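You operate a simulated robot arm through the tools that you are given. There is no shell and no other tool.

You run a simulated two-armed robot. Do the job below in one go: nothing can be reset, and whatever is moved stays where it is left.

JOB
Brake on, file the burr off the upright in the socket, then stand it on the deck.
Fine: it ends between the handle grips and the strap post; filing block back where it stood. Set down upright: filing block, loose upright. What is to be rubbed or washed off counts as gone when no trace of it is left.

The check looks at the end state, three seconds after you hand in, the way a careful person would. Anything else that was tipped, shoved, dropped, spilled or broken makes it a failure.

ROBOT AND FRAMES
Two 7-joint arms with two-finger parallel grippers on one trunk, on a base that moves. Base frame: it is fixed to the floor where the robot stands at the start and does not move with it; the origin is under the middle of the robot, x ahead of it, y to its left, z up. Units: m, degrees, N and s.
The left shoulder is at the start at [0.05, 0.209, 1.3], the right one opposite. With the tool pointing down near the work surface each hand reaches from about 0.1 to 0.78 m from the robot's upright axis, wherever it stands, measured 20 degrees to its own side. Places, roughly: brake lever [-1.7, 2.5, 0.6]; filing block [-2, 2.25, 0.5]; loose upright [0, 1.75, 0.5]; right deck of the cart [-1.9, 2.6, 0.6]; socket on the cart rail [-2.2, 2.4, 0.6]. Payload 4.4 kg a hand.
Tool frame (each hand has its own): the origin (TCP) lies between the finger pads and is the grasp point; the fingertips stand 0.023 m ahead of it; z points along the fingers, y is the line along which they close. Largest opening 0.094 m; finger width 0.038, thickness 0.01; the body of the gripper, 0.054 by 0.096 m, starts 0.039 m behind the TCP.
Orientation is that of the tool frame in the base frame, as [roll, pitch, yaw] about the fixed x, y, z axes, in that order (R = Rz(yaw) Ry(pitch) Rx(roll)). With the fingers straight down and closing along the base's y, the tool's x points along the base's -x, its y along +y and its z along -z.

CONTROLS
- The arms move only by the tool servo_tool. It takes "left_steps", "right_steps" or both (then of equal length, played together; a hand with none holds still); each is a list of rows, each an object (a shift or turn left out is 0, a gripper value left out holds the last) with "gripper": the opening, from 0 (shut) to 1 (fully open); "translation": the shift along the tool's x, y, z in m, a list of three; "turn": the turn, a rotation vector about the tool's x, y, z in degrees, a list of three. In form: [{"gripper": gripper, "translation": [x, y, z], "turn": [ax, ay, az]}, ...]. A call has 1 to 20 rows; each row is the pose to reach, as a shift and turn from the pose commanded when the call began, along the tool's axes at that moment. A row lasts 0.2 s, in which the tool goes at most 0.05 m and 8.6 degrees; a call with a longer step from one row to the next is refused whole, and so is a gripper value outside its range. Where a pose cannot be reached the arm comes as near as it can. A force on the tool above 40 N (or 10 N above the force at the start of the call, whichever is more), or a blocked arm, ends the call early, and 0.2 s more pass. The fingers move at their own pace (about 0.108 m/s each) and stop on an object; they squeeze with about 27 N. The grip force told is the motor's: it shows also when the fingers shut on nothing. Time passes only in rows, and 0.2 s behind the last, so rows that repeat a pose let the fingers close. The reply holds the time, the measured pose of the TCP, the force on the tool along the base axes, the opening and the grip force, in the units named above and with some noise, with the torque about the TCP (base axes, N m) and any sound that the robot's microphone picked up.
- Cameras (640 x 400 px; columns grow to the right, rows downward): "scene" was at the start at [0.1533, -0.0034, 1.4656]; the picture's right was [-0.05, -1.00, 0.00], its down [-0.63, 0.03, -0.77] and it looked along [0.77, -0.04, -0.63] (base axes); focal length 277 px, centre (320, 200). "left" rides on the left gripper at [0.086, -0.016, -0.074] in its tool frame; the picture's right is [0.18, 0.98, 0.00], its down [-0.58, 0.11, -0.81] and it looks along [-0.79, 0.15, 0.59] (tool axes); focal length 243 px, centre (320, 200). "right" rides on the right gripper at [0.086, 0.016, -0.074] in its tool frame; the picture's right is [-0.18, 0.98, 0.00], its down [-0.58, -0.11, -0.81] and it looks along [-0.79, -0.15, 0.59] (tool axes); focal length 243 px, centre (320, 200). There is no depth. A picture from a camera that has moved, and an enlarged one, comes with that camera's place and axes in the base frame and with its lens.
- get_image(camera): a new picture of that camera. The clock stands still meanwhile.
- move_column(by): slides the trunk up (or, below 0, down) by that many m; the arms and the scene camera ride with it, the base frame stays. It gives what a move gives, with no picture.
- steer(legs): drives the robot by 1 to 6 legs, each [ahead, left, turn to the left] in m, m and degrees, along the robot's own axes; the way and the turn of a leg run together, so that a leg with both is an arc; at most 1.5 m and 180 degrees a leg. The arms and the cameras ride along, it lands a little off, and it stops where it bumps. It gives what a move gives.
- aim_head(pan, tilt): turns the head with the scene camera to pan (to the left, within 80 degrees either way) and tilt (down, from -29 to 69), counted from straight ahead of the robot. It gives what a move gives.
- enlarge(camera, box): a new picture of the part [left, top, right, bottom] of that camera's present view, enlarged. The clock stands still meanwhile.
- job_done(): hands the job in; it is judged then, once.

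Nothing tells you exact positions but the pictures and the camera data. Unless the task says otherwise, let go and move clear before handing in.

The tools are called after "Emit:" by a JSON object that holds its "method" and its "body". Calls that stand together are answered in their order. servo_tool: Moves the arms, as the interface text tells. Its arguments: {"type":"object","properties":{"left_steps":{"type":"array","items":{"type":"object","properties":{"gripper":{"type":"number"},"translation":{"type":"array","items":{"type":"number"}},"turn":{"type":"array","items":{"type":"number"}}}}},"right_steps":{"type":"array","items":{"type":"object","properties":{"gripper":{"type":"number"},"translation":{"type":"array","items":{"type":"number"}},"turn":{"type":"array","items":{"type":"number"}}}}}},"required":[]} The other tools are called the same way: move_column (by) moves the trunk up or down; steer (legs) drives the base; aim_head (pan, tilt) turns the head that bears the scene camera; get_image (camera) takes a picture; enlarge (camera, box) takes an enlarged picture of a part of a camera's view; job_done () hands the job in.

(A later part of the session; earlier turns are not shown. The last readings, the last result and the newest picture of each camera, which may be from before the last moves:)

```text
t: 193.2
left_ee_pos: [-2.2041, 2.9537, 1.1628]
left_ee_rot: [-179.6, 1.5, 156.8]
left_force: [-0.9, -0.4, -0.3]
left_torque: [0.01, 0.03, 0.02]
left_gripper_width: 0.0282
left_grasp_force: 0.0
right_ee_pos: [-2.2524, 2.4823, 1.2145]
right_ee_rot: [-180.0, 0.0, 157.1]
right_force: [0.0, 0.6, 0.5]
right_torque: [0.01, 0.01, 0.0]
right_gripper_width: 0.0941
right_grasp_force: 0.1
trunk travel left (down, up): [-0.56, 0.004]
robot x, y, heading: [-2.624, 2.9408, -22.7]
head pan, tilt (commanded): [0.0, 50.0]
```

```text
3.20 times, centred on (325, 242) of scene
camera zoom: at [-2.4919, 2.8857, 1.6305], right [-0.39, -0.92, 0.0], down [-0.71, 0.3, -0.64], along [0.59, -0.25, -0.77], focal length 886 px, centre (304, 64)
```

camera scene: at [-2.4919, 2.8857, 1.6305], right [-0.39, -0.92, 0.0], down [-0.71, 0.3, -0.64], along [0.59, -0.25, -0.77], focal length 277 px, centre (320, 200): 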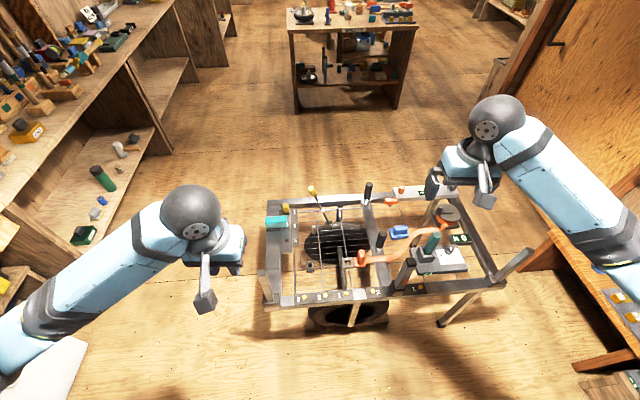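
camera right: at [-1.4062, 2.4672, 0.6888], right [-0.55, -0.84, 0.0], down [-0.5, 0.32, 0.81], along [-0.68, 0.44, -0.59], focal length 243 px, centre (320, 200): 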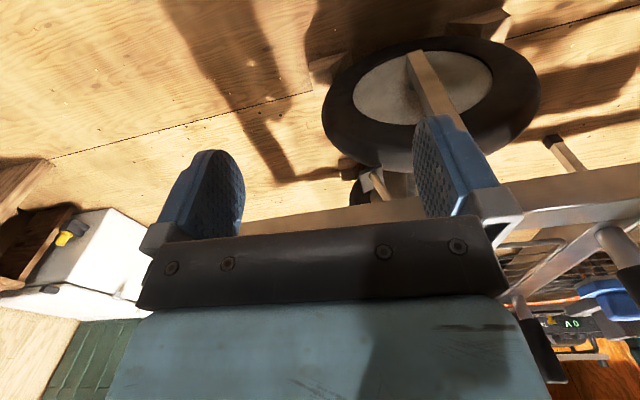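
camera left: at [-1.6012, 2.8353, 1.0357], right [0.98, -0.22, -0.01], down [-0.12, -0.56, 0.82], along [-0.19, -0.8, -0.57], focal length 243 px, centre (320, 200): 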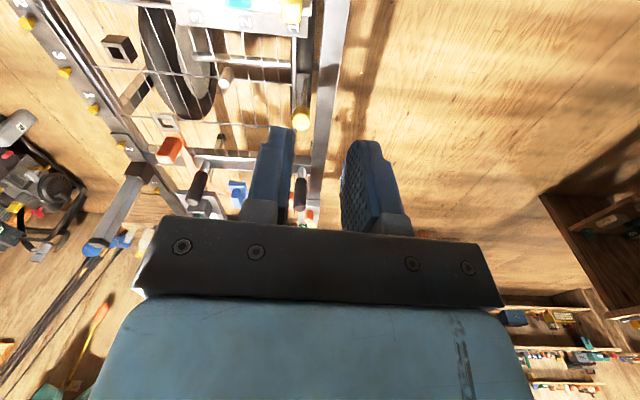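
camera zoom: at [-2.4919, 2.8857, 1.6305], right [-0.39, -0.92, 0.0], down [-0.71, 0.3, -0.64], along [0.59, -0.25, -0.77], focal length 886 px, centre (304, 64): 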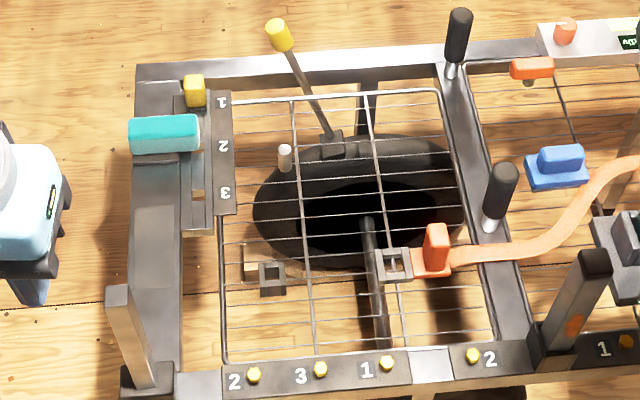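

From the rear I see the brake pad now resting on the wheel, the burr on the socketed post, and the filing block at about [-1.985, 2.28]. I'll drive closer so the right hand can pick the filing block from above.

Emit:
{"method": "steer", "body": {"legs": [[0.148, -0.188, 0]]}}

Emit:
{"method": "aim_head", "body": {"pan": -10, "tilt": 55}}

Emit:
{"method": "get_image", "body": {"camera": "scene"}}

Emit:
{"method": "get_image", "body": {"camera": "right"}}

```text
t: 195.5
left_ee_pos: [-2.1421, 2.7269, 1.1632]
left_ee_rot: [-179.5, 1.5, 156.8]
left_force: [0.2, 0.1, -0.4]
left_torque: [0.01, -0.01, 0.02]
left_gripper_width: 0.028
left_grasp_force: 0.0
right_ee_pos: [-2.1915, 2.2532, 1.2139]
right_ee_rot: [-179.9, 0.0, 157.0]
right_force: [0.3, -0.1, 0.7]
right_torque: [0.0, -0.04, 0.0]
right_gripper_width: 0.0943
right_grasp_force: 0.1
trunk travel left (down, up): [-0.56, 0.004]
robot x, y, heading: [-2.5645, 2.7128, -23.0]
head pan, tilt (commanded): [0.0, 50.0]
```

```text
t: 196.2
left_ee_pos: [-2.1422, 2.7248, 1.1633]
left_ee_rot: [-179.6, 1.6, 156.7]
left_force: [-0.3, -0.9, -0.5]
left_torque: [0.01, -0.03, 0.01]
left_gripper_width: 0.0285
left_grasp_force: 0.1
right_ee_pos: [-2.1926, 2.2537, 1.2135]
right_ee_rot: [179.9, 0.0, 157.1]
right_force: [0.3, 0.1, 0.0]
right_torque: [-0.01, 0.0, 0.0]
right_gripper_width: 0.094
right_grasp_force: 0.1
trunk travel left (down, up): [-0.56, 0.004]
robot x, y, heading: [-2.5629, 2.7128, -23.1]
head pan, tilt (commanded): [-10.0, 55.0]
```

```text
taken
camera scene: at [-2.4406, 2.6477, 1.624], right [-0.54, -0.84, 0.0], down [-0.69, 0.44, -0.57], along [0.48, -0.31, -0.82], focal length 277 px, centre (320, 200)
```

scene: 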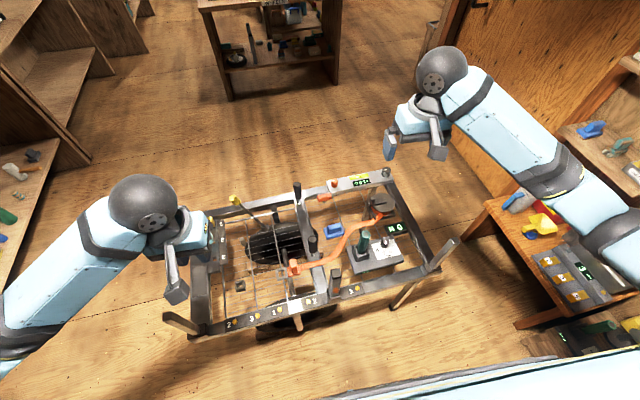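

```text
taken
camera right: at [-2.265, 2.3027, 1.2879], right [0.55, 0.83, 0.0], down [0.49, -0.33, 0.81], along [0.67, -0.44, -0.59], focal length 243 px, centre (320, 200)
```

right: 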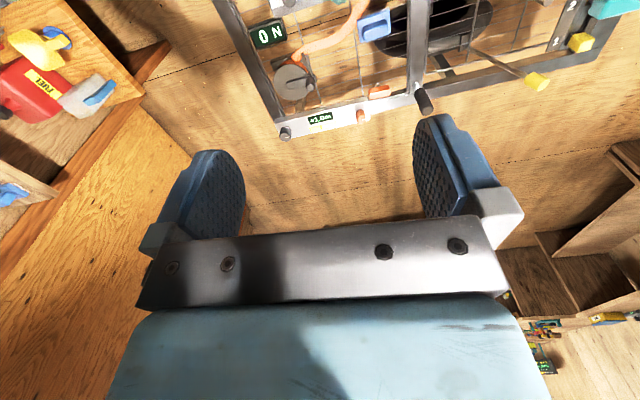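

Emit:
{"method": "servo_tool", "body": {"right_steps": [{"translation": [-0.0326, 0.0217, 0], "gripper": 1}, {"translation": [-0.0653, 0.0434, 0]}, {"translation": [-0.0979, 0.065, 0]}, {"translation": [-0.1306, 0.0867, 0]}, {"translation": [-0.1632, 0.1084, 0]}]}}

Emit:
{"method": "move_column", "body": {"by": -0.25}}

Emit:
{"method": "get_image", "body": {"camera": "right"}}

Emit:
{"method": "get_image", "body": {"camera": "scene"}}

```text
t: 197.4
left_ee_pos: [-2.1414, 2.7272, 1.1626]
left_ee_rot: [-179.5, 1.4, 156.8]
left_force: [0.4, 1.4, -0.1]
left_torque: [-0.04, 0.03, 0.03]
left_gripper_width: 0.0282
left_grasp_force: 0.1
right_ee_pos: [-1.9971, 2.2899, 1.2136]
right_ee_rot: [-179.8, 0.1, 157.1]
right_force: [0.4, 0.4, 0.6]
right_torque: [-0.01, 0.0, 0.01]
right_gripper_width: 0.0944
right_grasp_force: 0.1
trunk travel left (down, up): [-0.56, 0.004]
robot x, y, heading: [-2.5617, 2.7133, -22.8]
head pan, tilt (commanded): [-10.0, 55.0]
```

```text
t: 200.0
left_ee_pos: [-2.1427, 2.7259, 0.913]
left_ee_rot: [-179.7, 1.6, 156.7]
left_force: [-0.6, 0.3, 0.1]
left_torque: [0.0, 0.03, -0.01]
left_gripper_width: 0.0282
left_grasp_force: 0.0
right_ee_pos: [-1.9999, 2.29, 0.9641]
right_ee_rot: [-180.0, -0.1, 157.1]
right_force: [0.6, 1.2, 0.4]
right_torque: [0.02, 0.0, 0.02]
right_gripper_width: 0.094
right_grasp_force: 0.0
trunk travel left (down, up): [-0.31, 0.254]
robot x, y, heading: [-2.5617, 2.7117, -22.8]
head pan, tilt (commanded): [-10.0, 55.0]
```

```text
taken
camera right: at [-2.0726, 2.3388, 1.0375], right [0.55, 0.83, 0.0], down [0.49, -0.33, 0.81], along [0.67, -0.45, -0.59], focal length 243 px, centre (320, 200)
```

right: 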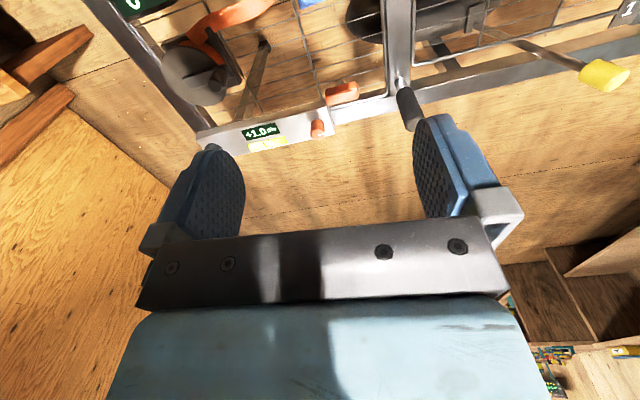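

```text
taken
camera scene: at [-2.4409, 2.6481, 1.374], right [-0.54, -0.84, 0.0], down [-0.69, 0.44, -0.57], along [0.48, -0.31, -0.82], focal length 277 px, centre (320, 200)
```

scene: 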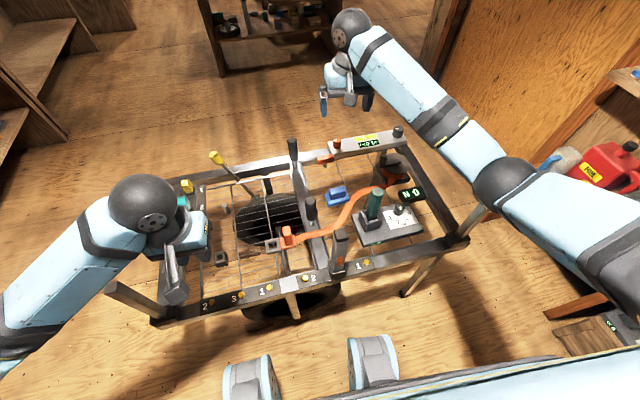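

Emit:
{"method": "servo_tool", "body": {"right_steps": [{"translation": [0, 0, 0.045], "gripper": 1}, {"translation": [0, 0, 0.09]}, {"translation": [0, 0, 0.135]}, {"translation": [0, 0, 0.18]}]}}

Emit:
{"method": "get_image", "body": {"camera": "right"}}

Emit:
{"method": "get_image", "body": {"camera": "scene"}}

```text
t: 201.0
left_ee_pos: [-2.1416, 2.7268, 0.9126]
left_ee_rot: [-179.7, 1.4, 156.8]
left_force: [0.1, -0.2, 0.4]
left_torque: [0.01, -0.01, 0.0]
left_gripper_width: 0.0282
left_grasp_force: 0.1
right_ee_pos: [-1.9991, 2.2904, 0.7842]
right_ee_rot: [180.0, 0.0, 157.2]
right_force: [0.1, 0.9, -0.5]
right_torque: [-0.02, -0.02, 0.0]
right_gripper_width: 0.0938
right_grasp_force: 0.0
trunk travel left (down, up): [-0.31, 0.254]
robot x, y, heading: [-2.5631, 2.7154, -22.7]
head pan, tilt (commanded): [-10.0, 55.0]
```

```text
taken
camera right: at [-2.0724, 2.3381, 0.8578], right [0.55, 0.83, 0.0], down [0.49, -0.33, 0.81], along [0.67, -0.44, -0.59], focal length 243 px, centre (320, 200)
```

right: 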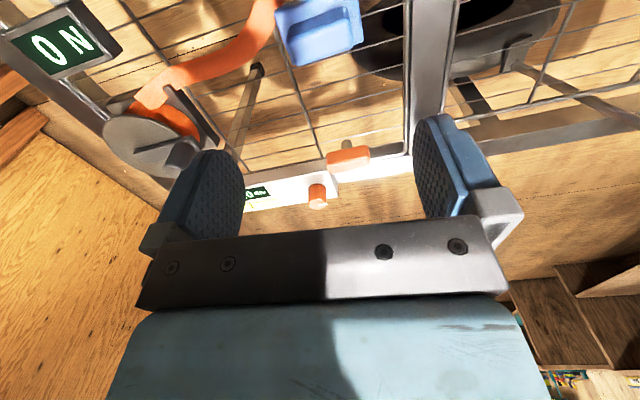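

```text
taken
camera scene: at [-2.4404, 2.6479, 1.374], right [-0.54, -0.84, 0.0], down [-0.69, 0.44, -0.57], along [0.48, -0.31, -0.82], focal length 277 px, centre (320, 200)
```

scene: 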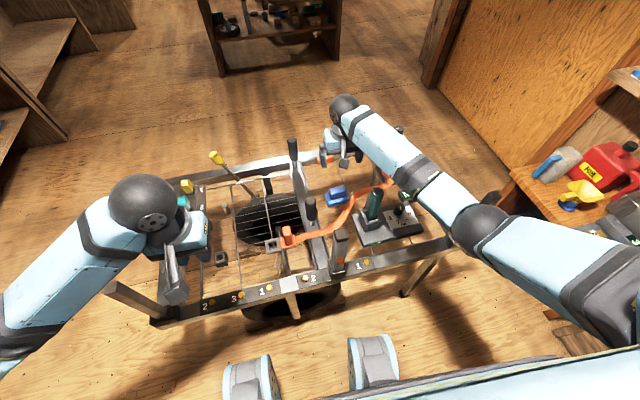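

The arm is elbow-low here; moving the base 5 cm forward lets the right arm reach down steeply between the post and the green tool. Then I'll look at the block closely.

Emit:
{"method": "steer", "body": {"legs": [[0.05, 0, 0]]}}

Emit:
{"method": "enlarge", "body": {"camera": "right", "box": [200, 0, 440, 150]}}

Emit:
{"method": "enlarge", "body": {"camera": "scene", "box": [270, 80, 470, 290]}}

```text
t: 201.9
left_ee_pos: [-2.0951, 2.7051, 0.9116]
left_ee_rot: [-179.6, 1.4, 156.8]
left_force: [0.1, 0.4, 0.0]
left_torque: [0.02, 0.01, 0.01]
left_gripper_width: 0.0283
left_grasp_force: 0.0
right_ee_pos: [-1.9539, 2.27, 0.7831]
right_ee_rot: [-179.9, -0.1, 157.1]
right_force: [-0.3, 0.0, -0.6]
right_torque: [0.0, 0.0, -0.01]
right_gripper_width: 0.0939
right_grasp_force: 0.0
trunk travel left (down, up): [-0.31, 0.254]
robot x, y, heading: [-2.5184, 2.6929, -22.8]
head pan, tilt (commanded): [-10.0, 55.0]
```

```text
2.67 times, centred on (320, 75) of right
camera zoom: at [-2.0268, 2.3189, 0.8573], right [0.55, 0.83, 0.0], down [0.49, -0.33, 0.81], along [0.67, -0.44, -0.59], focal length 647 px, centre (320, 533)
```

zoom: 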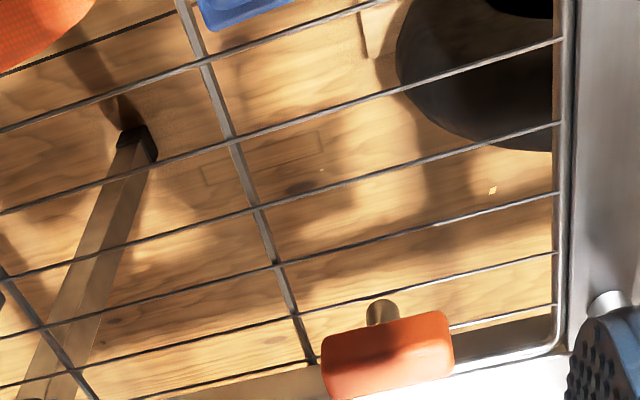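

```text
1.90 times, centred on (370, 185) of scene
camera zoom: at [-2.3941, 2.6284, 1.3738], right [-0.54, -0.84, 0.0], down [-0.69, 0.45, -0.57], along [0.48, -0.31, -0.82], focal length 528 px, centre (225, 229)
```

zoom: 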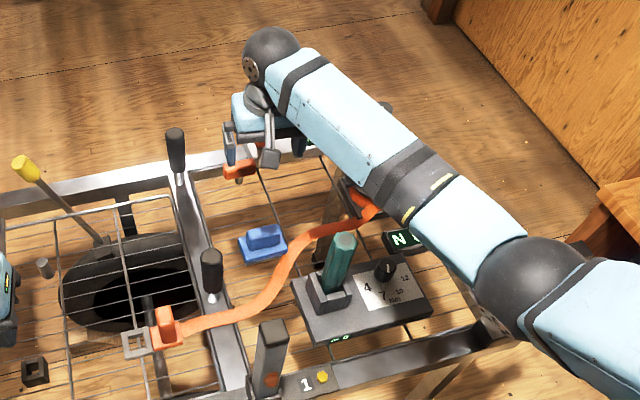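

Emit:
{"method": "servo_tool", "body": {"right_steps": [{"translation": [0.035, 0, 0], "gripper": 1}, {"translation": [0.07, 0, 0]}, {"translation": [0.104, 0, 0]}]}}

Emit:
{"method": "enlarge", "body": {"camera": "right", "box": [200, 0, 440, 150]}}

```text
t: 202.7
left_ee_pos: [-2.098, 2.7064, 0.9126]
left_ee_rot: [-179.6, 1.5, 156.8]
left_force: [0.6, -0.4, -0.1]
left_torque: [0.01, 0.02, 0.0]
left_gripper_width: 0.0283
left_grasp_force: 0.1
right_ee_pos: [-2.0494, 2.3096, 0.7841]
right_ee_rot: [-180.0, 0.0, 157.2]
right_force: [0.5, 0.5, -0.4]
right_torque: [-0.01, -0.02, 0.0]
right_gripper_width: 0.0941
right_grasp_force: 0.0
trunk travel left (down, up): [-0.31, 0.254]
robot x, y, heading: [-2.5161, 2.6929, -23.0]
head pan, tilt (commanded): [-10.0, 55.0]
```

```text
2.67 times, centred on (320, 75) of right
camera zoom: at [-2.1232, 2.3595, 0.8579], right [0.55, 0.83, 0.0], down [0.49, -0.33, 0.81], along [0.67, -0.45, -0.59], focal length 647 px, centre (320, 533)
```

zoom: 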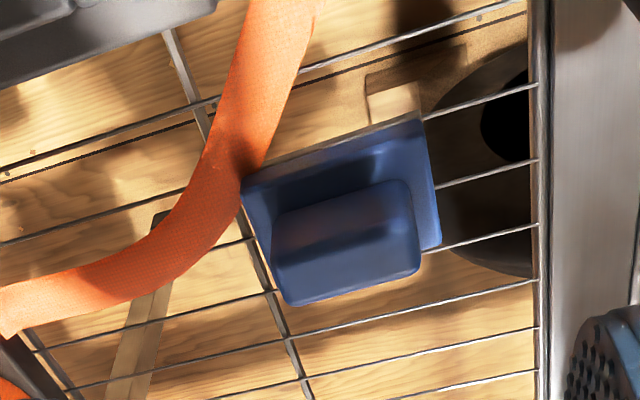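

The block is clear: base about 85×55 mm aligned with the cart, handle about 60 mm long, centre near [-1.988, 2.283], top near z 0.60. I'll align the right hand above it with an 8° turn and descend part-way.

Emit:
{"method": "servo_tool", "body": {"right_steps": [{"translation": [-0.0335, -0.0004, 0], "turn": [0, 0, -4], "gripper": 1}, {"translation": [-0.0669, -0.0007, 0], "turn": [0, 0, -8]}, {"translation": [-0.0669, -0.0007, 0.05], "turn": [0, 0, -8]}, {"translation": [-0.0669, -0.0007, 0.1], "turn": [0, 0, -8]}]}}

Emit:
{"method": "get_image", "body": {"camera": "right"}}

Emit:
{"method": "enlarge", "body": {"camera": "scene", "box": [270, 80, 470, 290]}}

```text
t: 203.7
left_ee_pos: [-2.0956, 2.7081, 0.9131]
left_ee_rot: [-179.6, 1.4, 156.8]
left_force: [0.4, -0.2, 0.5]
left_torque: [0.0, -0.05, 0.01]
left_gripper_width: 0.0282
left_grasp_force: 0.0
right_ee_pos: [-1.9888, 2.2845, 0.6839]
right_ee_rot: [-180.0, 0.0, 165.1]
right_force: [-0.5, 0.2, 0.1]
right_torque: [-0.02, -0.05, 0.01]
right_gripper_width: 0.094
right_grasp_force: 0.1
trunk travel left (down, up): [-0.31, 0.254]
robot x, y, heading: [-2.5186, 2.6915, -23.0]
head pan, tilt (commanded): [-10.0, 55.0]
```

```text
taken
camera right: at [-2.0667, 2.3223, 0.7572], right [0.43, 0.9, 0.0], down [0.53, -0.25, 0.81], along [0.73, -0.35, -0.59], focal length 243 px, centre (320, 200)
```

right: 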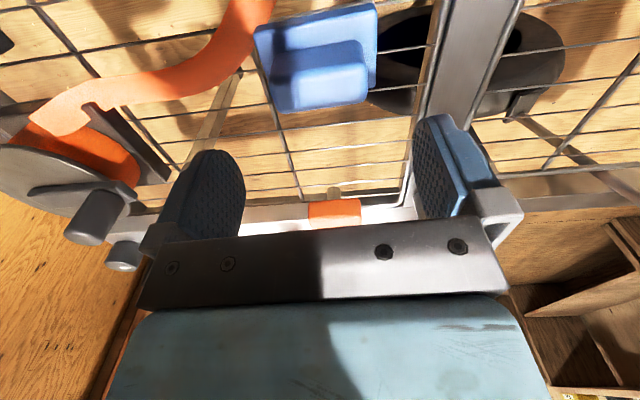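

```text
1.90 times, centred on (370, 185) of scene
camera zoom: at [-2.3949, 2.6289, 1.374], right [-0.54, -0.84, 0.0], down [-0.69, 0.44, -0.57], along [0.48, -0.31, -0.82], focal length 528 px, centre (225, 229)
```

zoom: 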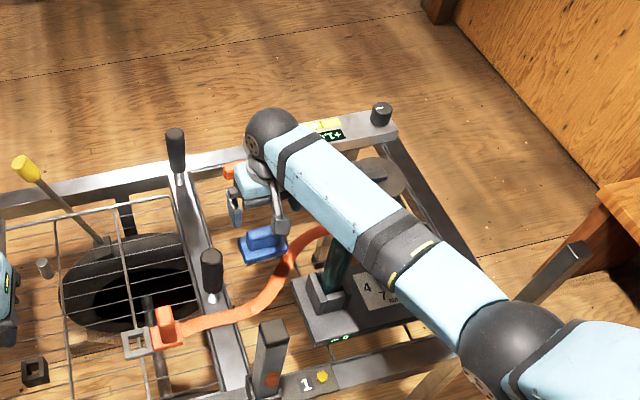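

The hand is well aligned over the handle. I'll descend and close on it.

Emit:
{"method": "servo_tool", "body": {"right_steps": [{"translation": [-0.002, 0, 0.03], "gripper": 1}, {"translation": [-0.002, 0, 0.06]}, {"translation": [-0.002, 0, 0.088]}]}}

Emit:
{"method": "get_image", "body": {"camera": "right"}}

Emit:
{"method": "enlarge", "body": {"camera": "scene", "box": [270, 80, 470, 290]}}

```text
t: 204.5
left_ee_pos: [-2.0963, 2.7065, 0.9122]
left_ee_rot: [-179.6, 1.5, 156.8]
left_force: [0.4, -0.7, 0.4]
left_torque: [-0.02, 0.01, 0.01]
left_gripper_width: 0.0285
left_grasp_force: 0.2
right_ee_pos: [-1.9868, 2.285, 0.5945]
right_ee_rot: [-179.9, 0.0, 165.1]
right_force: [0.1, 0.1, -0.4]
right_torque: [0.01, 0.0, 0.02]
right_gripper_width: 0.0941
right_grasp_force: 0.0
trunk travel left (down, up): [-0.31, 0.254]
robot x, y, heading: [-2.5186, 2.694, -23.0]
head pan, tilt (commanded): [-10.0, 55.0]
```

```text
taken
camera right: at [-2.0654, 2.3221, 0.6692], right [0.43, 0.9, 0.0], down [0.53, -0.25, 0.81], along [0.73, -0.35, -0.59], focal length 243 px, centre (320, 200)
```

right: 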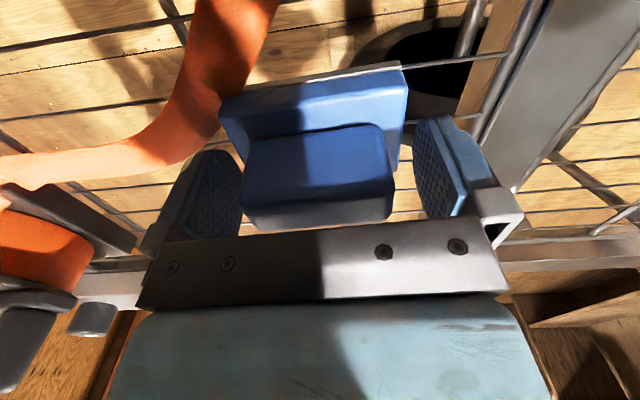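

```text
1.90 times, centred on (370, 185) of scene
camera zoom: at [-2.3949, 2.6289, 1.3739], right [-0.54, -0.84, 0.0], down [-0.69, 0.44, -0.57], along [0.48, -0.31, -0.82], focal length 528 px, centre (225, 229)
```

zoom: 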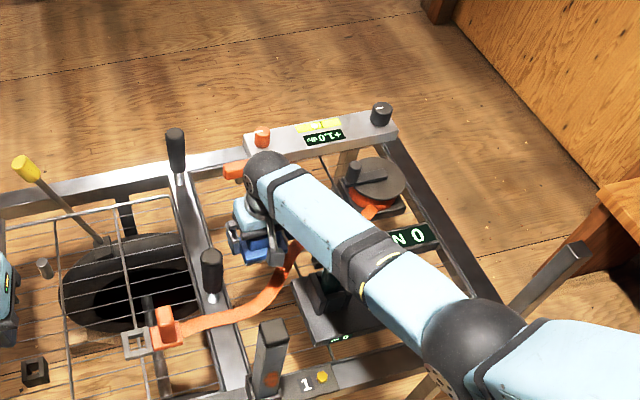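

Emit:
{"method": "servo_tool", "body": {"right_steps": [{"gripper": 0.5}, {"gripper": 0.5}, {"gripper": 0.3}, {"gripper": 0.3}, {"gripper": 0.3}]}}

Emit:
{"method": "get_image", "body": {"camera": "right"}}

```text
t: 205.7
left_ee_pos: [-2.0974, 2.7066, 0.9128]
left_ee_rot: [-179.6, 1.6, 156.9]
left_force: [-0.1, 0.8, 0.0]
left_torque: [-0.01, 0.01, 0.0]
left_gripper_width: 0.0283
left_grasp_force: 0.0
right_ee_pos: [-1.9866, 2.2847, 0.5964]
right_ee_rot: [180.0, 0.0, 165.1]
right_force: [-1.2, 0.5, 0.6]
right_torque: [-0.06, -0.05, 0.02]
right_gripper_width: 0.0799
right_grasp_force: 27.2
trunk travel left (down, up): [-0.31, 0.254]
robot x, y, heading: [-2.5179, 2.6955, -22.9]
head pan, tilt (commanded): [-10.0, 55.0]
```

```text
taken
camera right: at [-2.0657, 2.3223, 0.6694], right [0.43, 0.9, 0.0], down [0.53, -0.25, 0.81], along [0.73, -0.35, -0.59], focal length 243 px, centre (320, 200)
```

right: 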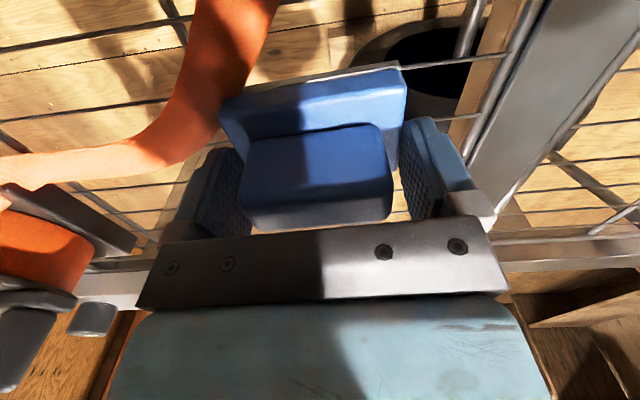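

The fingers stopped at 80 mm — on the ends of the base plate rather than the handle. I'll open, raise about 12 mm, and regrip on the handle.

Emit:
{"method": "servo_tool", "body": {"right_steps": [{"gripper": 1}, {"gripper": 1}, {"translation": [0, 0, -0.006]}, {"translation": [0, 0, -0.012]}, {"translation": [0, 0, -0.012], "gripper": 0.3}, {"translation": [0, 0, -0.012], "gripper": 0.3}, {"translation": [0, 0, -0.012], "gripper": 0.3}]}}

Emit:
{"method": "get_image", "body": {"camera": "right"}}

```text
t: 207.3
left_ee_pos: [-2.0957, 2.7067, 0.9118]
left_ee_rot: [-179.6, 1.5, 156.8]
left_force: [-0.8, -0.3, -1.0]
left_torque: [0.0, 0.0, 0.02]
left_gripper_width: 0.0283
left_grasp_force: 0.1
right_ee_pos: [-1.9853, 2.2838, 0.6081]
right_ee_rot: [180.0, -0.1, 165.2]
right_force: [0.4, -0.2, 0.0]
right_torque: [0.04, -0.07, -0.02]
right_gripper_width: 0.0599
right_grasp_force: 26.9
trunk travel left (down, up): [-0.31, 0.254]
robot x, y, heading: [-2.5161, 2.693, -22.8]
head pan, tilt (commanded): [-10.0, 55.0]
```

```text
taken
camera right: at [-2.0658, 2.3223, 0.682], right [0.43, 0.9, 0.0], down [0.53, -0.25, 0.81], along [0.73, -0.35, -0.59], focal length 243 px, centre (320, 200)
```

right: 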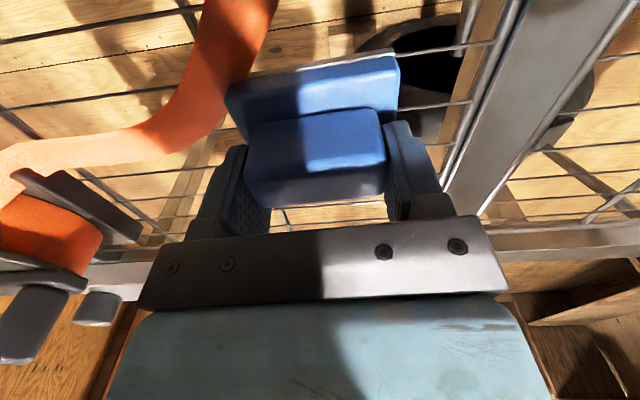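

Now the handle is gripped (60 mm). I'll lift the block straight up.

Emit:
{"method": "servo_tool", "body": {"right_steps": [{"translation": [0, 0, -0.03]}, {"translation": [0, 0, -0.07]}, {"translation": [0, 0, -0.115]}, {"translation": [0, 0, -0.16]}, {"translation": [0, 0, -0.205]}, {"translation": [0, 0, -0.25]}, {"translation": [0, 0, -0.295]}, {"translation": [0, 0, -0.34]}]}}

Emit:
{"method": "get_image", "body": {"camera": "right"}}

Emit:
{"method": "get_image", "body": {"camera": "scene"}}

```text
t: 209.1
left_ee_pos: [-2.0976, 2.7066, 0.9134]
left_ee_rot: [-179.5, 1.4, 156.7]
left_force: [0.4, -0.2, 0.2]
left_torque: [-0.03, 0.03, 0.04]
left_gripper_width: 0.0284
left_grasp_force: 0.0
right_ee_pos: [-1.9873, 2.2841, 0.9496]
right_ee_rot: [-179.9, 0.0, 165.1]
right_force: [0.0, -0.6, -2.0]
right_torque: [-0.04, -0.03, 0.02]
right_gripper_width: 0.0598
right_grasp_force: 26.6
trunk travel left (down, up): [-0.31, 0.254]
robot x, y, heading: [-2.5147, 2.6925, -22.9]
head pan, tilt (commanded): [-10.0, 55.0]
```

```text
taken
camera right: at [-2.0671, 2.3213, 1.0233], right [0.43, 0.9, 0.0], down [0.53, -0.25, 0.81], along [0.73, -0.35, -0.59], focal length 243 px, centre (320, 200)
```

right: 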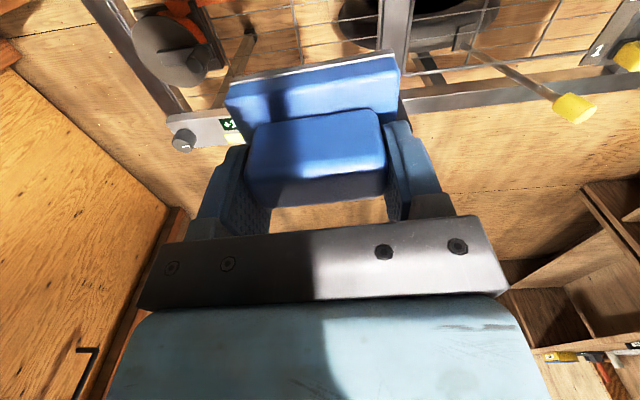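

```text
taken
camera scene: at [-2.3956, 2.6292, 1.3739], right [-0.54, -0.84, 0.0], down [-0.69, 0.44, -0.57], along [0.48, -0.31, -0.82], focal length 277 px, centre (320, 200)
```

scene: 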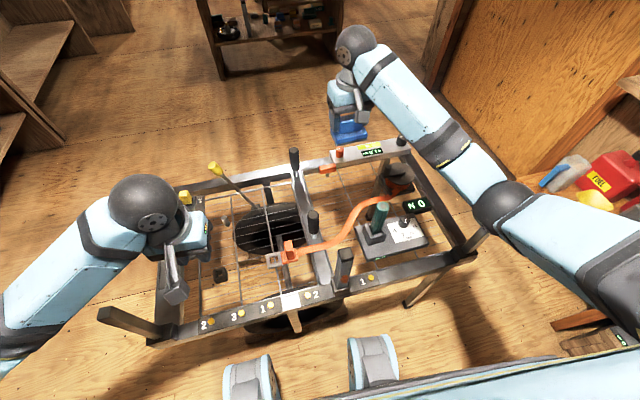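

Emit:
{"method": "enlarge", "body": {"camera": "scene", "box": [310, 230, 390, 300]}}

Emit:
{"method": "get_image", "body": {"camera": "left"}}

```text
5.71 times, centred on (350, 265) of scene
camera zoom: at [-2.3956, 2.6292, 1.3739], right [-0.54, -0.84, 0.0], down [-0.69, 0.44, -0.57], along [0.48, -0.31, -0.82], focal length 1583 px, centre (149, -171)
```

zoom: 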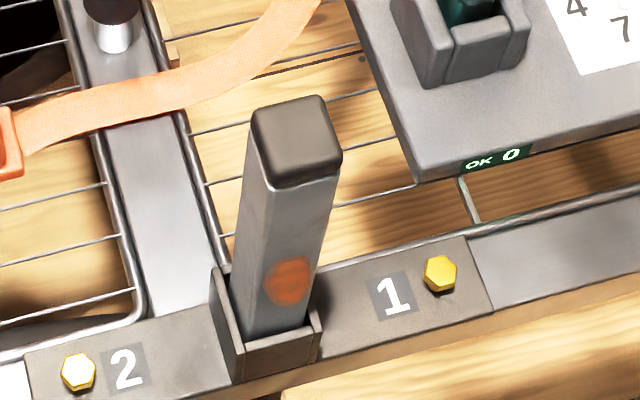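

```text
taken
camera left: at [-2.1856, 2.7278, 0.9853], right [0.22, 0.98, -0.01], down [0.56, -0.12, 0.82], along [0.8, -0.19, -0.57], focal length 243 px, centre (320, 200)
```

left: 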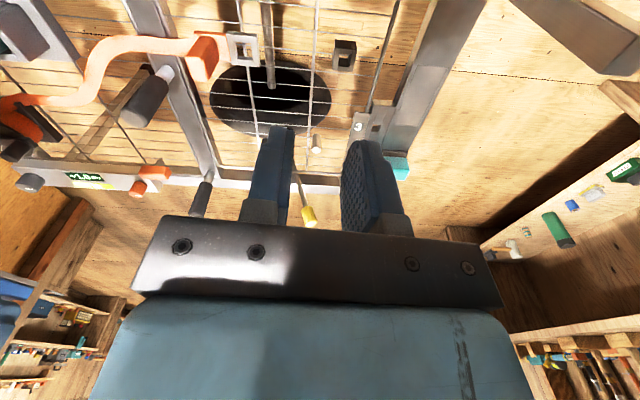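

The block is in hand. The burr is at about z 0.64–0.71 on the rear face of the post (centre [-2.213, 2.442]). I'll raise the left hand and shift the base so that the right arm can work squarely on that face.

Emit:
{"method": "servo_tool", "body": {"left_steps": [{"translation": [0, 0, -0.05]}, {"translation": [0, 0, -0.1]}, {"translation": [0, 0, -0.15]}]}}

Emit:
{"method": "steer", "body": {"legs": [[-0.1, 0.143, 5.4]]}}

Emit:
{"method": "aim_head", "body": {"pan": -20, "tilt": 50}}

Emit:
{"method": "get_image", "body": {"camera": "scene"}}

```text
t: 209.9
left_ee_pos: [-2.0986, 2.7097, 1.0627]
left_ee_rot: [-179.5, 1.5, 156.7]
left_force: [0.2, 0.1, 0.1]
left_torque: [0.03, -0.03, 0.01]
left_gripper_width: 0.028
left_grasp_force: 0.2
right_ee_pos: [-1.9875, 2.2824, 0.9483]
right_ee_rot: [-179.9, 0.0, 165.1]
right_force: [-0.2, 0.0, -2.2]
right_torque: [-0.01, -0.06, -0.02]
right_gripper_width: 0.0599
right_grasp_force: 27.3
trunk travel left (down, up): [-0.31, 0.254]
robot x, y, heading: [-2.5161, 2.6915, -22.9]
head pan, tilt (commanded): [-10.0, 55.0]
```

```text
t: 211.8
left_ee_pos: [-2.1449, 2.9172, 1.0636]
left_ee_rot: [-179.6, 1.5, 162.2]
left_force: [0.6, 0.3, -0.3]
left_torque: [0.0, -0.01, -0.02]
left_gripper_width: 0.0283
left_grasp_force: 0.1
right_ee_pos: [-1.9936, 2.5029, 0.9482]
right_ee_rot: [180.0, 0.0, 170.6]
right_force: [0.7, 0.0, -2.0]
right_torque: [0.01, 0.0, -0.01]
right_gripper_width: 0.06
right_grasp_force: 26.9
trunk travel left (down, up): [-0.31, 0.254]
robot x, y, heading: [-2.5648, 2.8609, -17.2]
head pan, tilt (commanded): [-10.0, 55.0]
```

```text
t: 212.5
left_ee_pos: [-2.1456, 2.9163, 1.0635]
left_ee_rot: [-179.6, 1.5, 162.3]
left_force: [-0.7, 0.0, 0.1]
left_torque: [0.01, 0.01, -0.02]
left_gripper_width: 0.0281
left_grasp_force: 0.0
right_ee_pos: [-1.9936, 2.5034, 0.9484]
right_ee_rot: [179.9, -0.1, 170.5]
right_force: [-0.4, 0.3, -1.8]
right_torque: [0.01, -0.04, -0.03]
right_gripper_width: 0.0601
right_grasp_force: 26.7
trunk travel left (down, up): [-0.31, 0.254]
robot x, y, heading: [-2.5644, 2.8622, -17.6]
head pan, tilt (commanded): [-20.0, 50.0]
```

```text
taken
camera scene: at [-2.4363, 2.7945, 1.3804], right [-0.61, -0.79, 0.0], down [-0.61, 0.47, -0.64], along [0.51, -0.39, -0.77], focal length 277 px, centre (320, 200)
```

scene: 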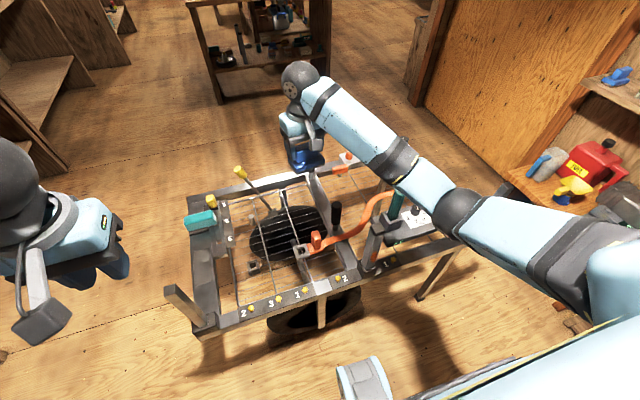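

Emit:
{"method": "servo_tool", "body": {"right_steps": [{"translation": [0, 0, -0.05]}, {"translation": [0, 0, -0.1]}, {"translation": [0.042, -0.0099, -0.1], "turn": [0, 0, 1]}, {"translation": [0.0837, -0.0197, -0.1], "turn": [0, 0, 2]}, {"translation": [0.1256, -0.0296, -0.1], "turn": [0, 0, 3]}, {"translation": [0.1675, -0.0394, -0.1], "turn": [0, 0, 4]}, {"translation": [0.2093, -0.0493, -0.1], "turn": [0, 0, 5]}, {"translation": [0.2512, -0.0591, -0.1], "turn": [0, 0, 6]}, {"translation": [0.293, -0.069, -0.1], "turn": [0, 0, 7]}, {"translation": [0.3349, -0.0788, -0.1], "turn": [0, 0, 8]}]}}

Emit:
{"method": "get_image", "body": {"camera": "scene"}}

```text
t: 214.7
left_ee_pos: [-2.1468, 2.9167, 1.0638]
left_ee_rot: [-179.6, 1.5, 162.2]
left_force: [0.1, 0.1, -0.1]
left_torque: [0.0, -0.02, -0.04]
left_gripper_width: 0.0283
left_grasp_force: 0.1
right_ee_pos: [-2.325, 2.4739, 1.0487]
right_ee_rot: [179.9, -0.1, 162.6]
right_force: [-0.2, -0.1, -1.8]
right_torque: [-0.01, -0.05, -0.01]
right_gripper_width: 0.0598
right_grasp_force: 26.8
right hand out of reach, approached as far as the arm can: row 10
trunk travel left (down, up): [-0.31, 0.254]
robot x, y, heading: [-2.563, 2.8596, -17.4]
head pan, tilt (commanded): [-20.0, 50.0]
```

```text
taken
camera scene: at [-2.4373, 2.7942, 1.3805], right [-0.61, -0.79, 0.0], down [-0.61, 0.47, -0.64], along [0.51, -0.39, -0.77], focal length 277 px, centre (320, 200)
```

scene: 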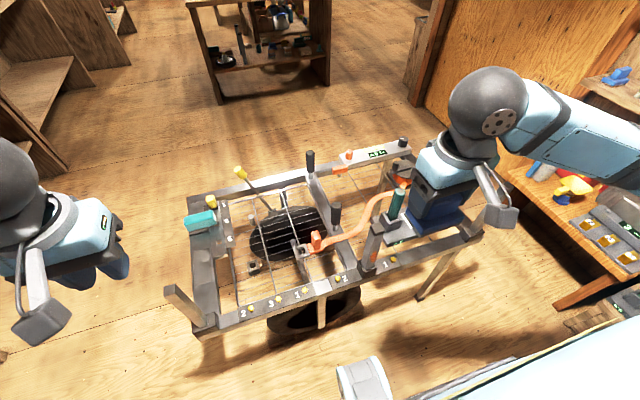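

The arm is too folded here, so I'll raise the trunk by 0.2 m and lower the hand relative to the shoulder, then turn the hand to point at the post.

Emit:
{"method": "move_column", "body": {"by": 0.2}}

Emit:
{"method": "servo_tool", "body": {"right_steps": [{"translation": [0, 0, 0.045]}, {"translation": [0, 0, 0.09]}, {"translation": [0, 0, 0.135]}, {"translation": [0, 0, 0.18]}, {"translation": [0, 0, 0.22]}]}}

Emit:
{"method": "servo_tool", "body": {"right_steps": [{"turn": [0, -8, 0]}, {"turn": [0, -16, 0]}, {"turn": [0, -24, 0]}, {"turn": [0, -32, 0]}, {"turn": [0, -40, 0]}, {"turn": [0, -48, 0]}, {"turn": [0, -56, 0]}, {"turn": [0, -64, 0]}, {"turn": [0, -72, 0]}, {"turn": [0, -80, 0]}, {"turn": [0, -88, 0]}, {"turn": [0, -90, 0]}]}}

Emit:
{"method": "get_image", "body": {"camera": "scene"}}

Emit:
{"method": "get_image", "body": {"camera": "right"}}

```text
t: 216.9
left_ee_pos: [-2.1453, 2.9166, 1.264]
left_ee_rot: [-179.6, 1.5, 162.3]
left_force: [0.5, 1.0, 0.3]
left_torque: [-0.01, 0.0, -0.01]
left_gripper_width: 0.0281
left_grasp_force: 0.0
right_ee_pos: [-2.3249, 2.4736, 1.2477]
right_ee_rot: [-180.0, -0.1, 162.6]
right_force: [0.3, -0.4, -1.7]
right_torque: [-0.02, -0.02, 0.01]
right_gripper_width: 0.0601
right_grasp_force: 26.9
trunk travel left (down, up): [-0.51, 0.054]
robot x, y, heading: [-2.5622, 2.8603, -17.4]
head pan, tilt (commanded): [-20.0, 50.0]
```

```text
t: 218.1
left_ee_pos: [-2.1456, 2.9158, 1.2632]
left_ee_rot: [-179.5, 1.5, 162.4]
left_force: [-0.1, -1.1, -0.9]
left_torque: [0.0, 0.04, 0.0]
left_gripper_width: 0.0282
left_grasp_force: 0.0
right_ee_pos: [-2.325, 2.4737, 1.0294]
right_ee_rot: [180.0, -0.1, 162.6]
right_force: [0.0, 0.2, -1.6]
right_torque: [0.01, -0.02, -0.01]
right_gripper_width: 0.0598
right_grasp_force: 26.6
trunk travel left (down, up): [-0.51, 0.054]
robot x, y, heading: [-2.5649, 2.8605, -17.3]
head pan, tilt (commanded): [-20.0, 50.0]
```

```text
t: 220.7
left_ee_pos: [-2.1457, 2.9158, 1.2642]
left_ee_rot: [-179.6, 1.5, 162.3]
left_force: [0.8, 0.4, 0.4]
left_torque: [0.0, -0.02, 0.0]
left_gripper_width: 0.0285
left_grasp_force: 0.1
right_ee_pos: [-2.3254, 2.4746, 1.0282]
right_ee_rot: [136.0, 89.9, 118.5]
right_force: [-0.1, -0.7, -1.5]
right_torque: [-0.02, 0.07, 0.0]
right_gripper_width: 0.0598
right_grasp_force: 26.7
trunk travel left (down, up): [-0.51, 0.054]
robot x, y, heading: [-2.5624, 2.8621, -17.4]
head pan, tilt (commanded): [-20.0, 50.0]
```

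```text
taken
camera scene: at [-2.4362, 2.794, 1.5804], right [-0.61, -0.79, 0.0], down [-0.61, 0.47, -0.64], along [0.51, -0.39, -0.77], focal length 277 px, centre (320, 200)
```

scene: 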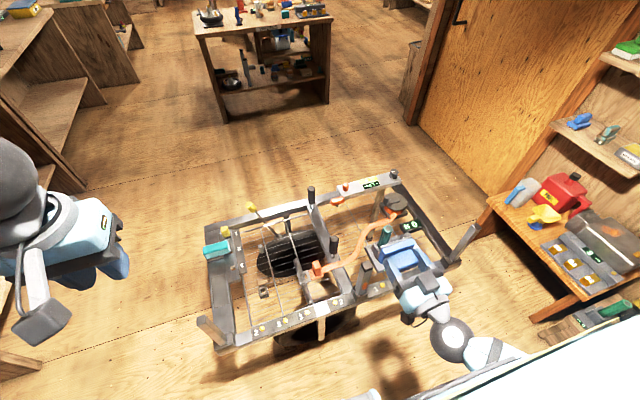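

```text
taken
camera right: at [-2.3918, 2.5115, 0.9415], right [0.29, 0.94, 0.18], down [-0.8, 0.14, 0.58], along [0.52, -0.32, 0.79], focal length 243 px, centre (320, 200)
```

right: 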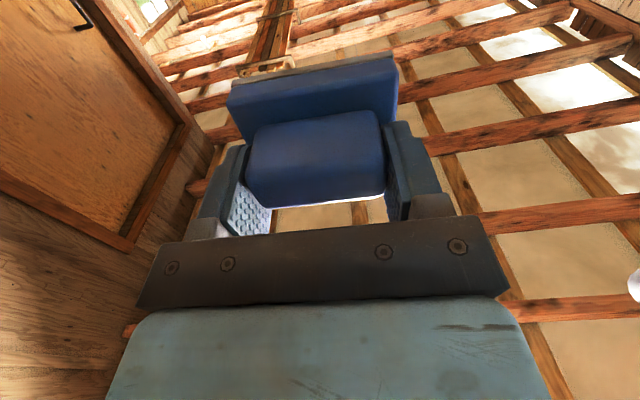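

The hand now points at the post with the file face forward. I'll back off slightly and lower it to the burr's height.

Emit:
{"method": "servo_tool", "body": {"right_steps": [{"translation": [0.0, 0.0027, -0.03]}, {"translation": [0.045, 0.0027, -0.03]}, {"translation": [0.09, 0.0027, -0.03]}, {"translation": [0.135, 0.0027, -0.03]}, {"translation": [0.18, 0.0027, -0.03]}, {"translation": [0.225, 0.0027, -0.03]}, {"translation": [0.27, 0.0027, -0.03]}, {"translation": [0.31, 0.0027, -0.03]}, {"translation": [0.343, 0.0027, -0.03]}]}}

Emit:
{"method": "get_image", "body": {"camera": "scene"}}

Emit:
{"method": "get_image", "body": {"camera": "right"}}

```text
t: 222.7
left_ee_pos: [-2.1449, 2.9169, 1.2631]
left_ee_rot: [-179.6, 1.3, 162.3]
left_force: [1.8, 0.1, -0.3]
left_torque: [-0.02, 0.0, 0.0]
left_gripper_width: 0.0281
left_grasp_force: 0.1
right_ee_pos: [-2.3517, 2.4856, 0.6863]
right_ee_rot: [-179.9, 89.9, 162.8]
right_force: [-0.9, -0.9, -2.8]
right_torque: [0.0, 0.04, 0.01]
right_gripper_width: 0.0599
right_grasp_force: 27.2
trunk travel left (down, up): [-0.51, 0.054]
robot x, y, heading: [-2.5627, 2.864, -17.4]
head pan, tilt (commanded): [-20.0, 50.0]
```

```text
taken
camera scene: at [-2.4357, 2.7946, 1.5805], right [-0.61, -0.79, 0.0], down [-0.61, 0.47, -0.64], along [0.51, -0.39, -0.77], focal length 277 px, centre (320, 200)
```

scene: 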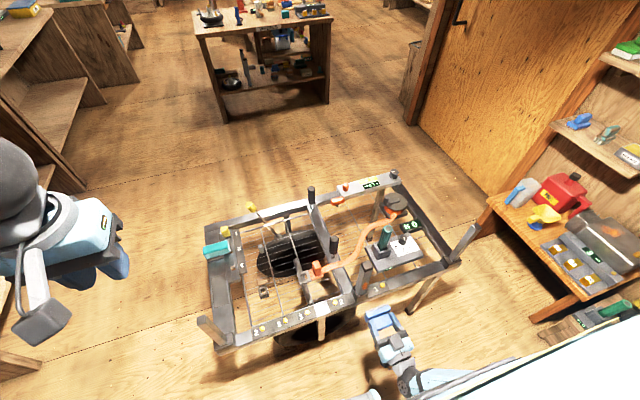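

```text
taken
camera right: at [-2.419, 2.5237, 0.5986], right [0.29, 0.94, 0.18], down [-0.8, 0.14, 0.58], along [0.52, -0.32, 0.79], focal length 243 px, centre (320, 200)
```

right: 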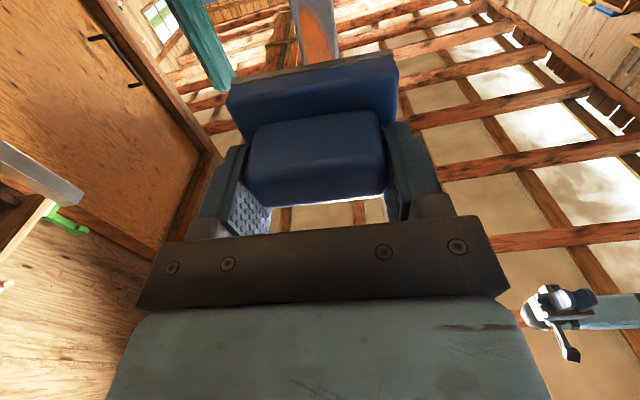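

Emit:
{"method": "enlarge", "body": {"camera": "right", "box": [240, 0, 400, 100]}}

Emit:
{"method": "enlarge", "body": {"camera": "scene", "box": [330, 240, 430, 340]}}

```text
4.00 times, centred on (320, 50) of right
camera zoom: at [-2.419, 2.5237, 0.5986], right [0.29, 0.94, 0.18], down [-0.8, 0.14, 0.58], along [0.52, -0.32, 0.79], focal length 970 px, centre (320, 800)
```

zoom: 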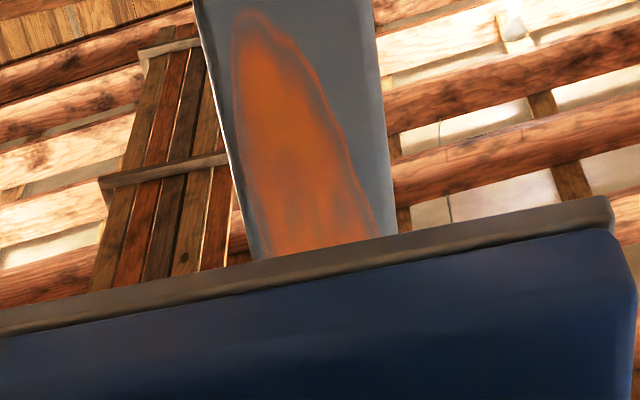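

```text
4.00 times, centred on (380, 290) of scene
camera zoom: at [-2.4357, 2.7946, 1.5805], right [-0.61, -0.79, 0.0], down [-0.61, 0.47, -0.64], along [0.51, -0.39, -0.77], focal length 1108 px, centre (80, -160)
```

zoom: 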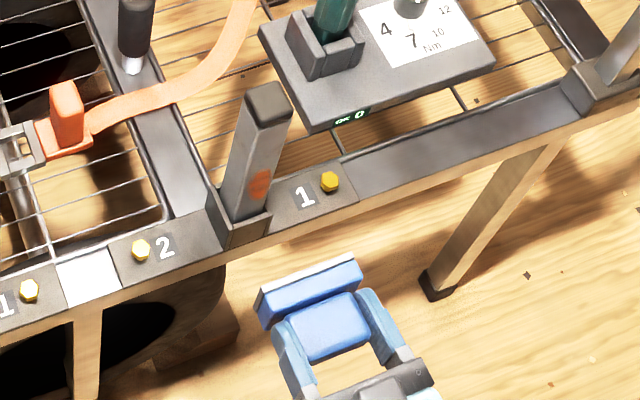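

The hand lines up with the post, and the burr is clearly visible just past the block's edge. I'll approach until contact.

Emit:
{"method": "servo_tool", "body": {"right_steps": [{"translation": [0, 0, 0.015]}, {"translation": [0, 0, 0.03]}, {"translation": [0, 0, 0.04]}, {"translation": [0, 0, 0.047]}]}}

Emit:
{"method": "enlarge", "body": {"camera": "right", "box": [240, 0, 400, 100]}}

Emit:
{"method": "enlarge", "body": {"camera": "scene", "box": [330, 240, 430, 340]}}

```text
t: 223.7
left_ee_pos: [-2.1449, 2.9176, 1.2628]
left_ee_rot: [-179.5, 1.5, 162.3]
left_force: [0.8, 0.1, -0.9]
left_torque: [0.0, -0.01, 0.03]
left_gripper_width: 0.0281
left_grasp_force: 0.1
right_ee_pos: [-2.3088, 2.4721, 0.685]
right_ee_rot: [-170.9, 89.9, 171.8]
right_force: [-0.9, 0.5, -2.4]
right_torque: [0.03, 0.07, 0.01]
right_gripper_width: 0.0597
right_grasp_force: 26.9
trunk travel left (down, up): [-0.51, 0.054]
robot x, y, heading: [-2.5621, 2.8591, -17.5]
head pan, tilt (commanded): [-20.0, 50.0]
```

```text
4.00 times, centred on (320, 50) of right
camera zoom: at [-2.375, 2.5095, 0.5985], right [0.29, 0.94, 0.18], down [-0.8, 0.14, 0.58], along [0.52, -0.32, 0.79], focal length 970 px, centre (320, 800)
```

zoom: 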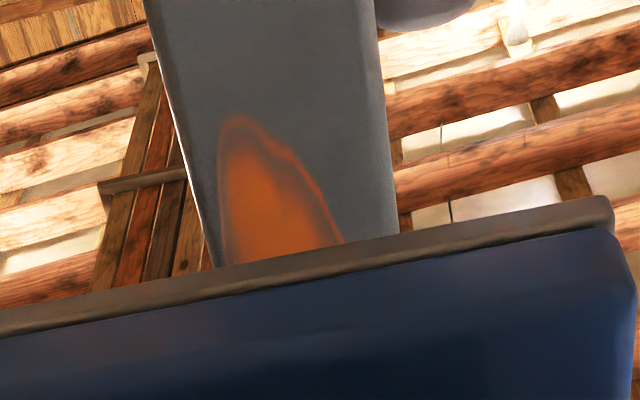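

```text
4.00 times, centred on (380, 290) of scene
camera zoom: at [-2.436, 2.7944, 1.5804], right [-0.61, -0.79, 0.0], down [-0.61, 0.47, -0.64], along [0.51, -0.39, -0.77], focal length 1108 px, centre (80, -160)
```

zoom: 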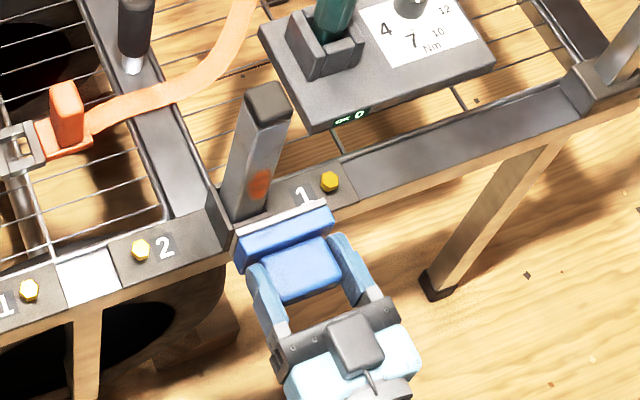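

Emit:
{"method": "servo_tool", "body": {"right_steps": [{"translation": [0, 0, 0.006]}, {"translation": [0, 0, 0.01]}, {"translation": [0, 0, 0.013]}, {"translation": [0, 0, 0.016]}, {"translation": [0, 0, 0.018]}]}}

Emit:
{"method": "enlarge", "body": {"camera": "right", "box": [240, 0, 400, 100]}}

```text
t: 224.9
left_ee_pos: [-2.1457, 2.9152, 1.2632]
left_ee_rot: [-179.5, 1.5, 162.4]
left_force: [0.3, 0.1, 0.0]
left_torque: [0.01, 0.02, 0.03]
left_gripper_width: 0.0283
left_grasp_force: 0.0
right_ee_pos: [-2.2918, 2.4673, 0.6858]
right_ee_rot: [-176.6, 89.9, 165.9]
right_force: [-0.4, -0.1, -2.7]
right_torque: [0.05, 0.06, 0.0]
right_gripper_width: 0.0597
right_grasp_force: 26.8
trunk travel left (down, up): [-0.51, 0.054]
robot x, y, heading: [-2.564, 2.8618, -17.4]
head pan, tilt (commanded): [-20.0, 50.0]
```

```text
4.00 times, centred on (320, 50) of right
camera zoom: at [-2.358, 2.5038, 0.5989], right [0.29, 0.94, 0.18], down [-0.8, 0.14, 0.58], along [0.52, -0.32, 0.79], focal length 970 px, centre (320, 800)
```

zoom: 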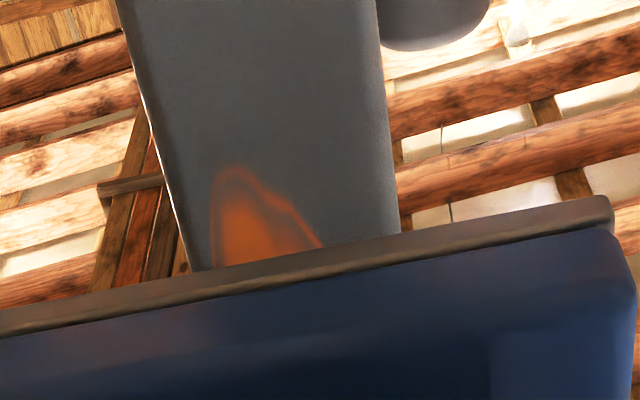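

Emit:
{"method": "servo_tool", "body": {"right_steps": [{"translation": [0, 0, 0.003]}, {"translation": [0, 0, 0.006]}, {"translation": [0, 0, 0.009]}, {"translation": [0, 0, 0.012]}, {"translation": [0, 0, 0.014]}, {"translation": [0, 0, 0.014]}]}}

Emit:
{"method": "enlarge", "body": {"camera": "right", "box": [240, 0, 400, 100]}}

```text
t: 226.3
left_ee_pos: [-2.1454, 2.9165, 1.2639]
left_ee_rot: [-179.6, 1.5, 162.4]
left_force: [0.8, -0.9, 0.8]
left_torque: [-0.03, -0.03, 0.04]
left_gripper_width: 0.0282
left_grasp_force: 0.1
right_ee_pos: [-2.2787, 2.4623, 0.6865]
right_ee_rot: [176.6, 89.9, 159.2]
right_force: [-0.9, -0.7, -1.5]
right_torque: [0.04, 0.08, -0.01]
right_gripper_width: 0.06
right_grasp_force: 26.6
trunk travel left (down, up): [-0.51, 0.054]
robot x, y, heading: [-2.5617, 2.8599, -17.2]
head pan, tilt (commanded): [-20.0, 50.0]
```

```text
4.00 times, centred on (320, 50) of right
camera zoom: at [-2.3447, 2.5, 0.5988], right [0.29, 0.94, 0.18], down [-0.8, 0.14, 0.58], along [0.52, -0.32, 0.79], focal length 970 px, centre (320, 800)
```

zoom: 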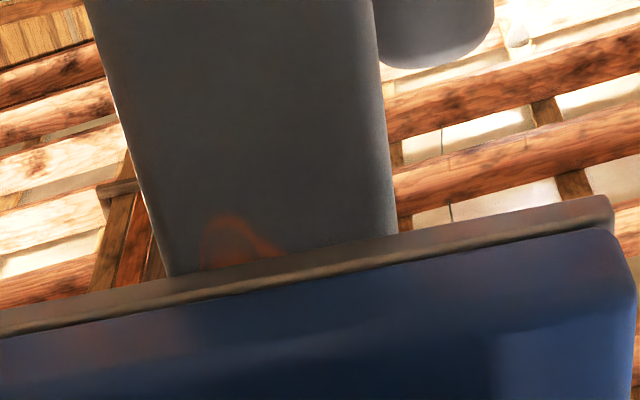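

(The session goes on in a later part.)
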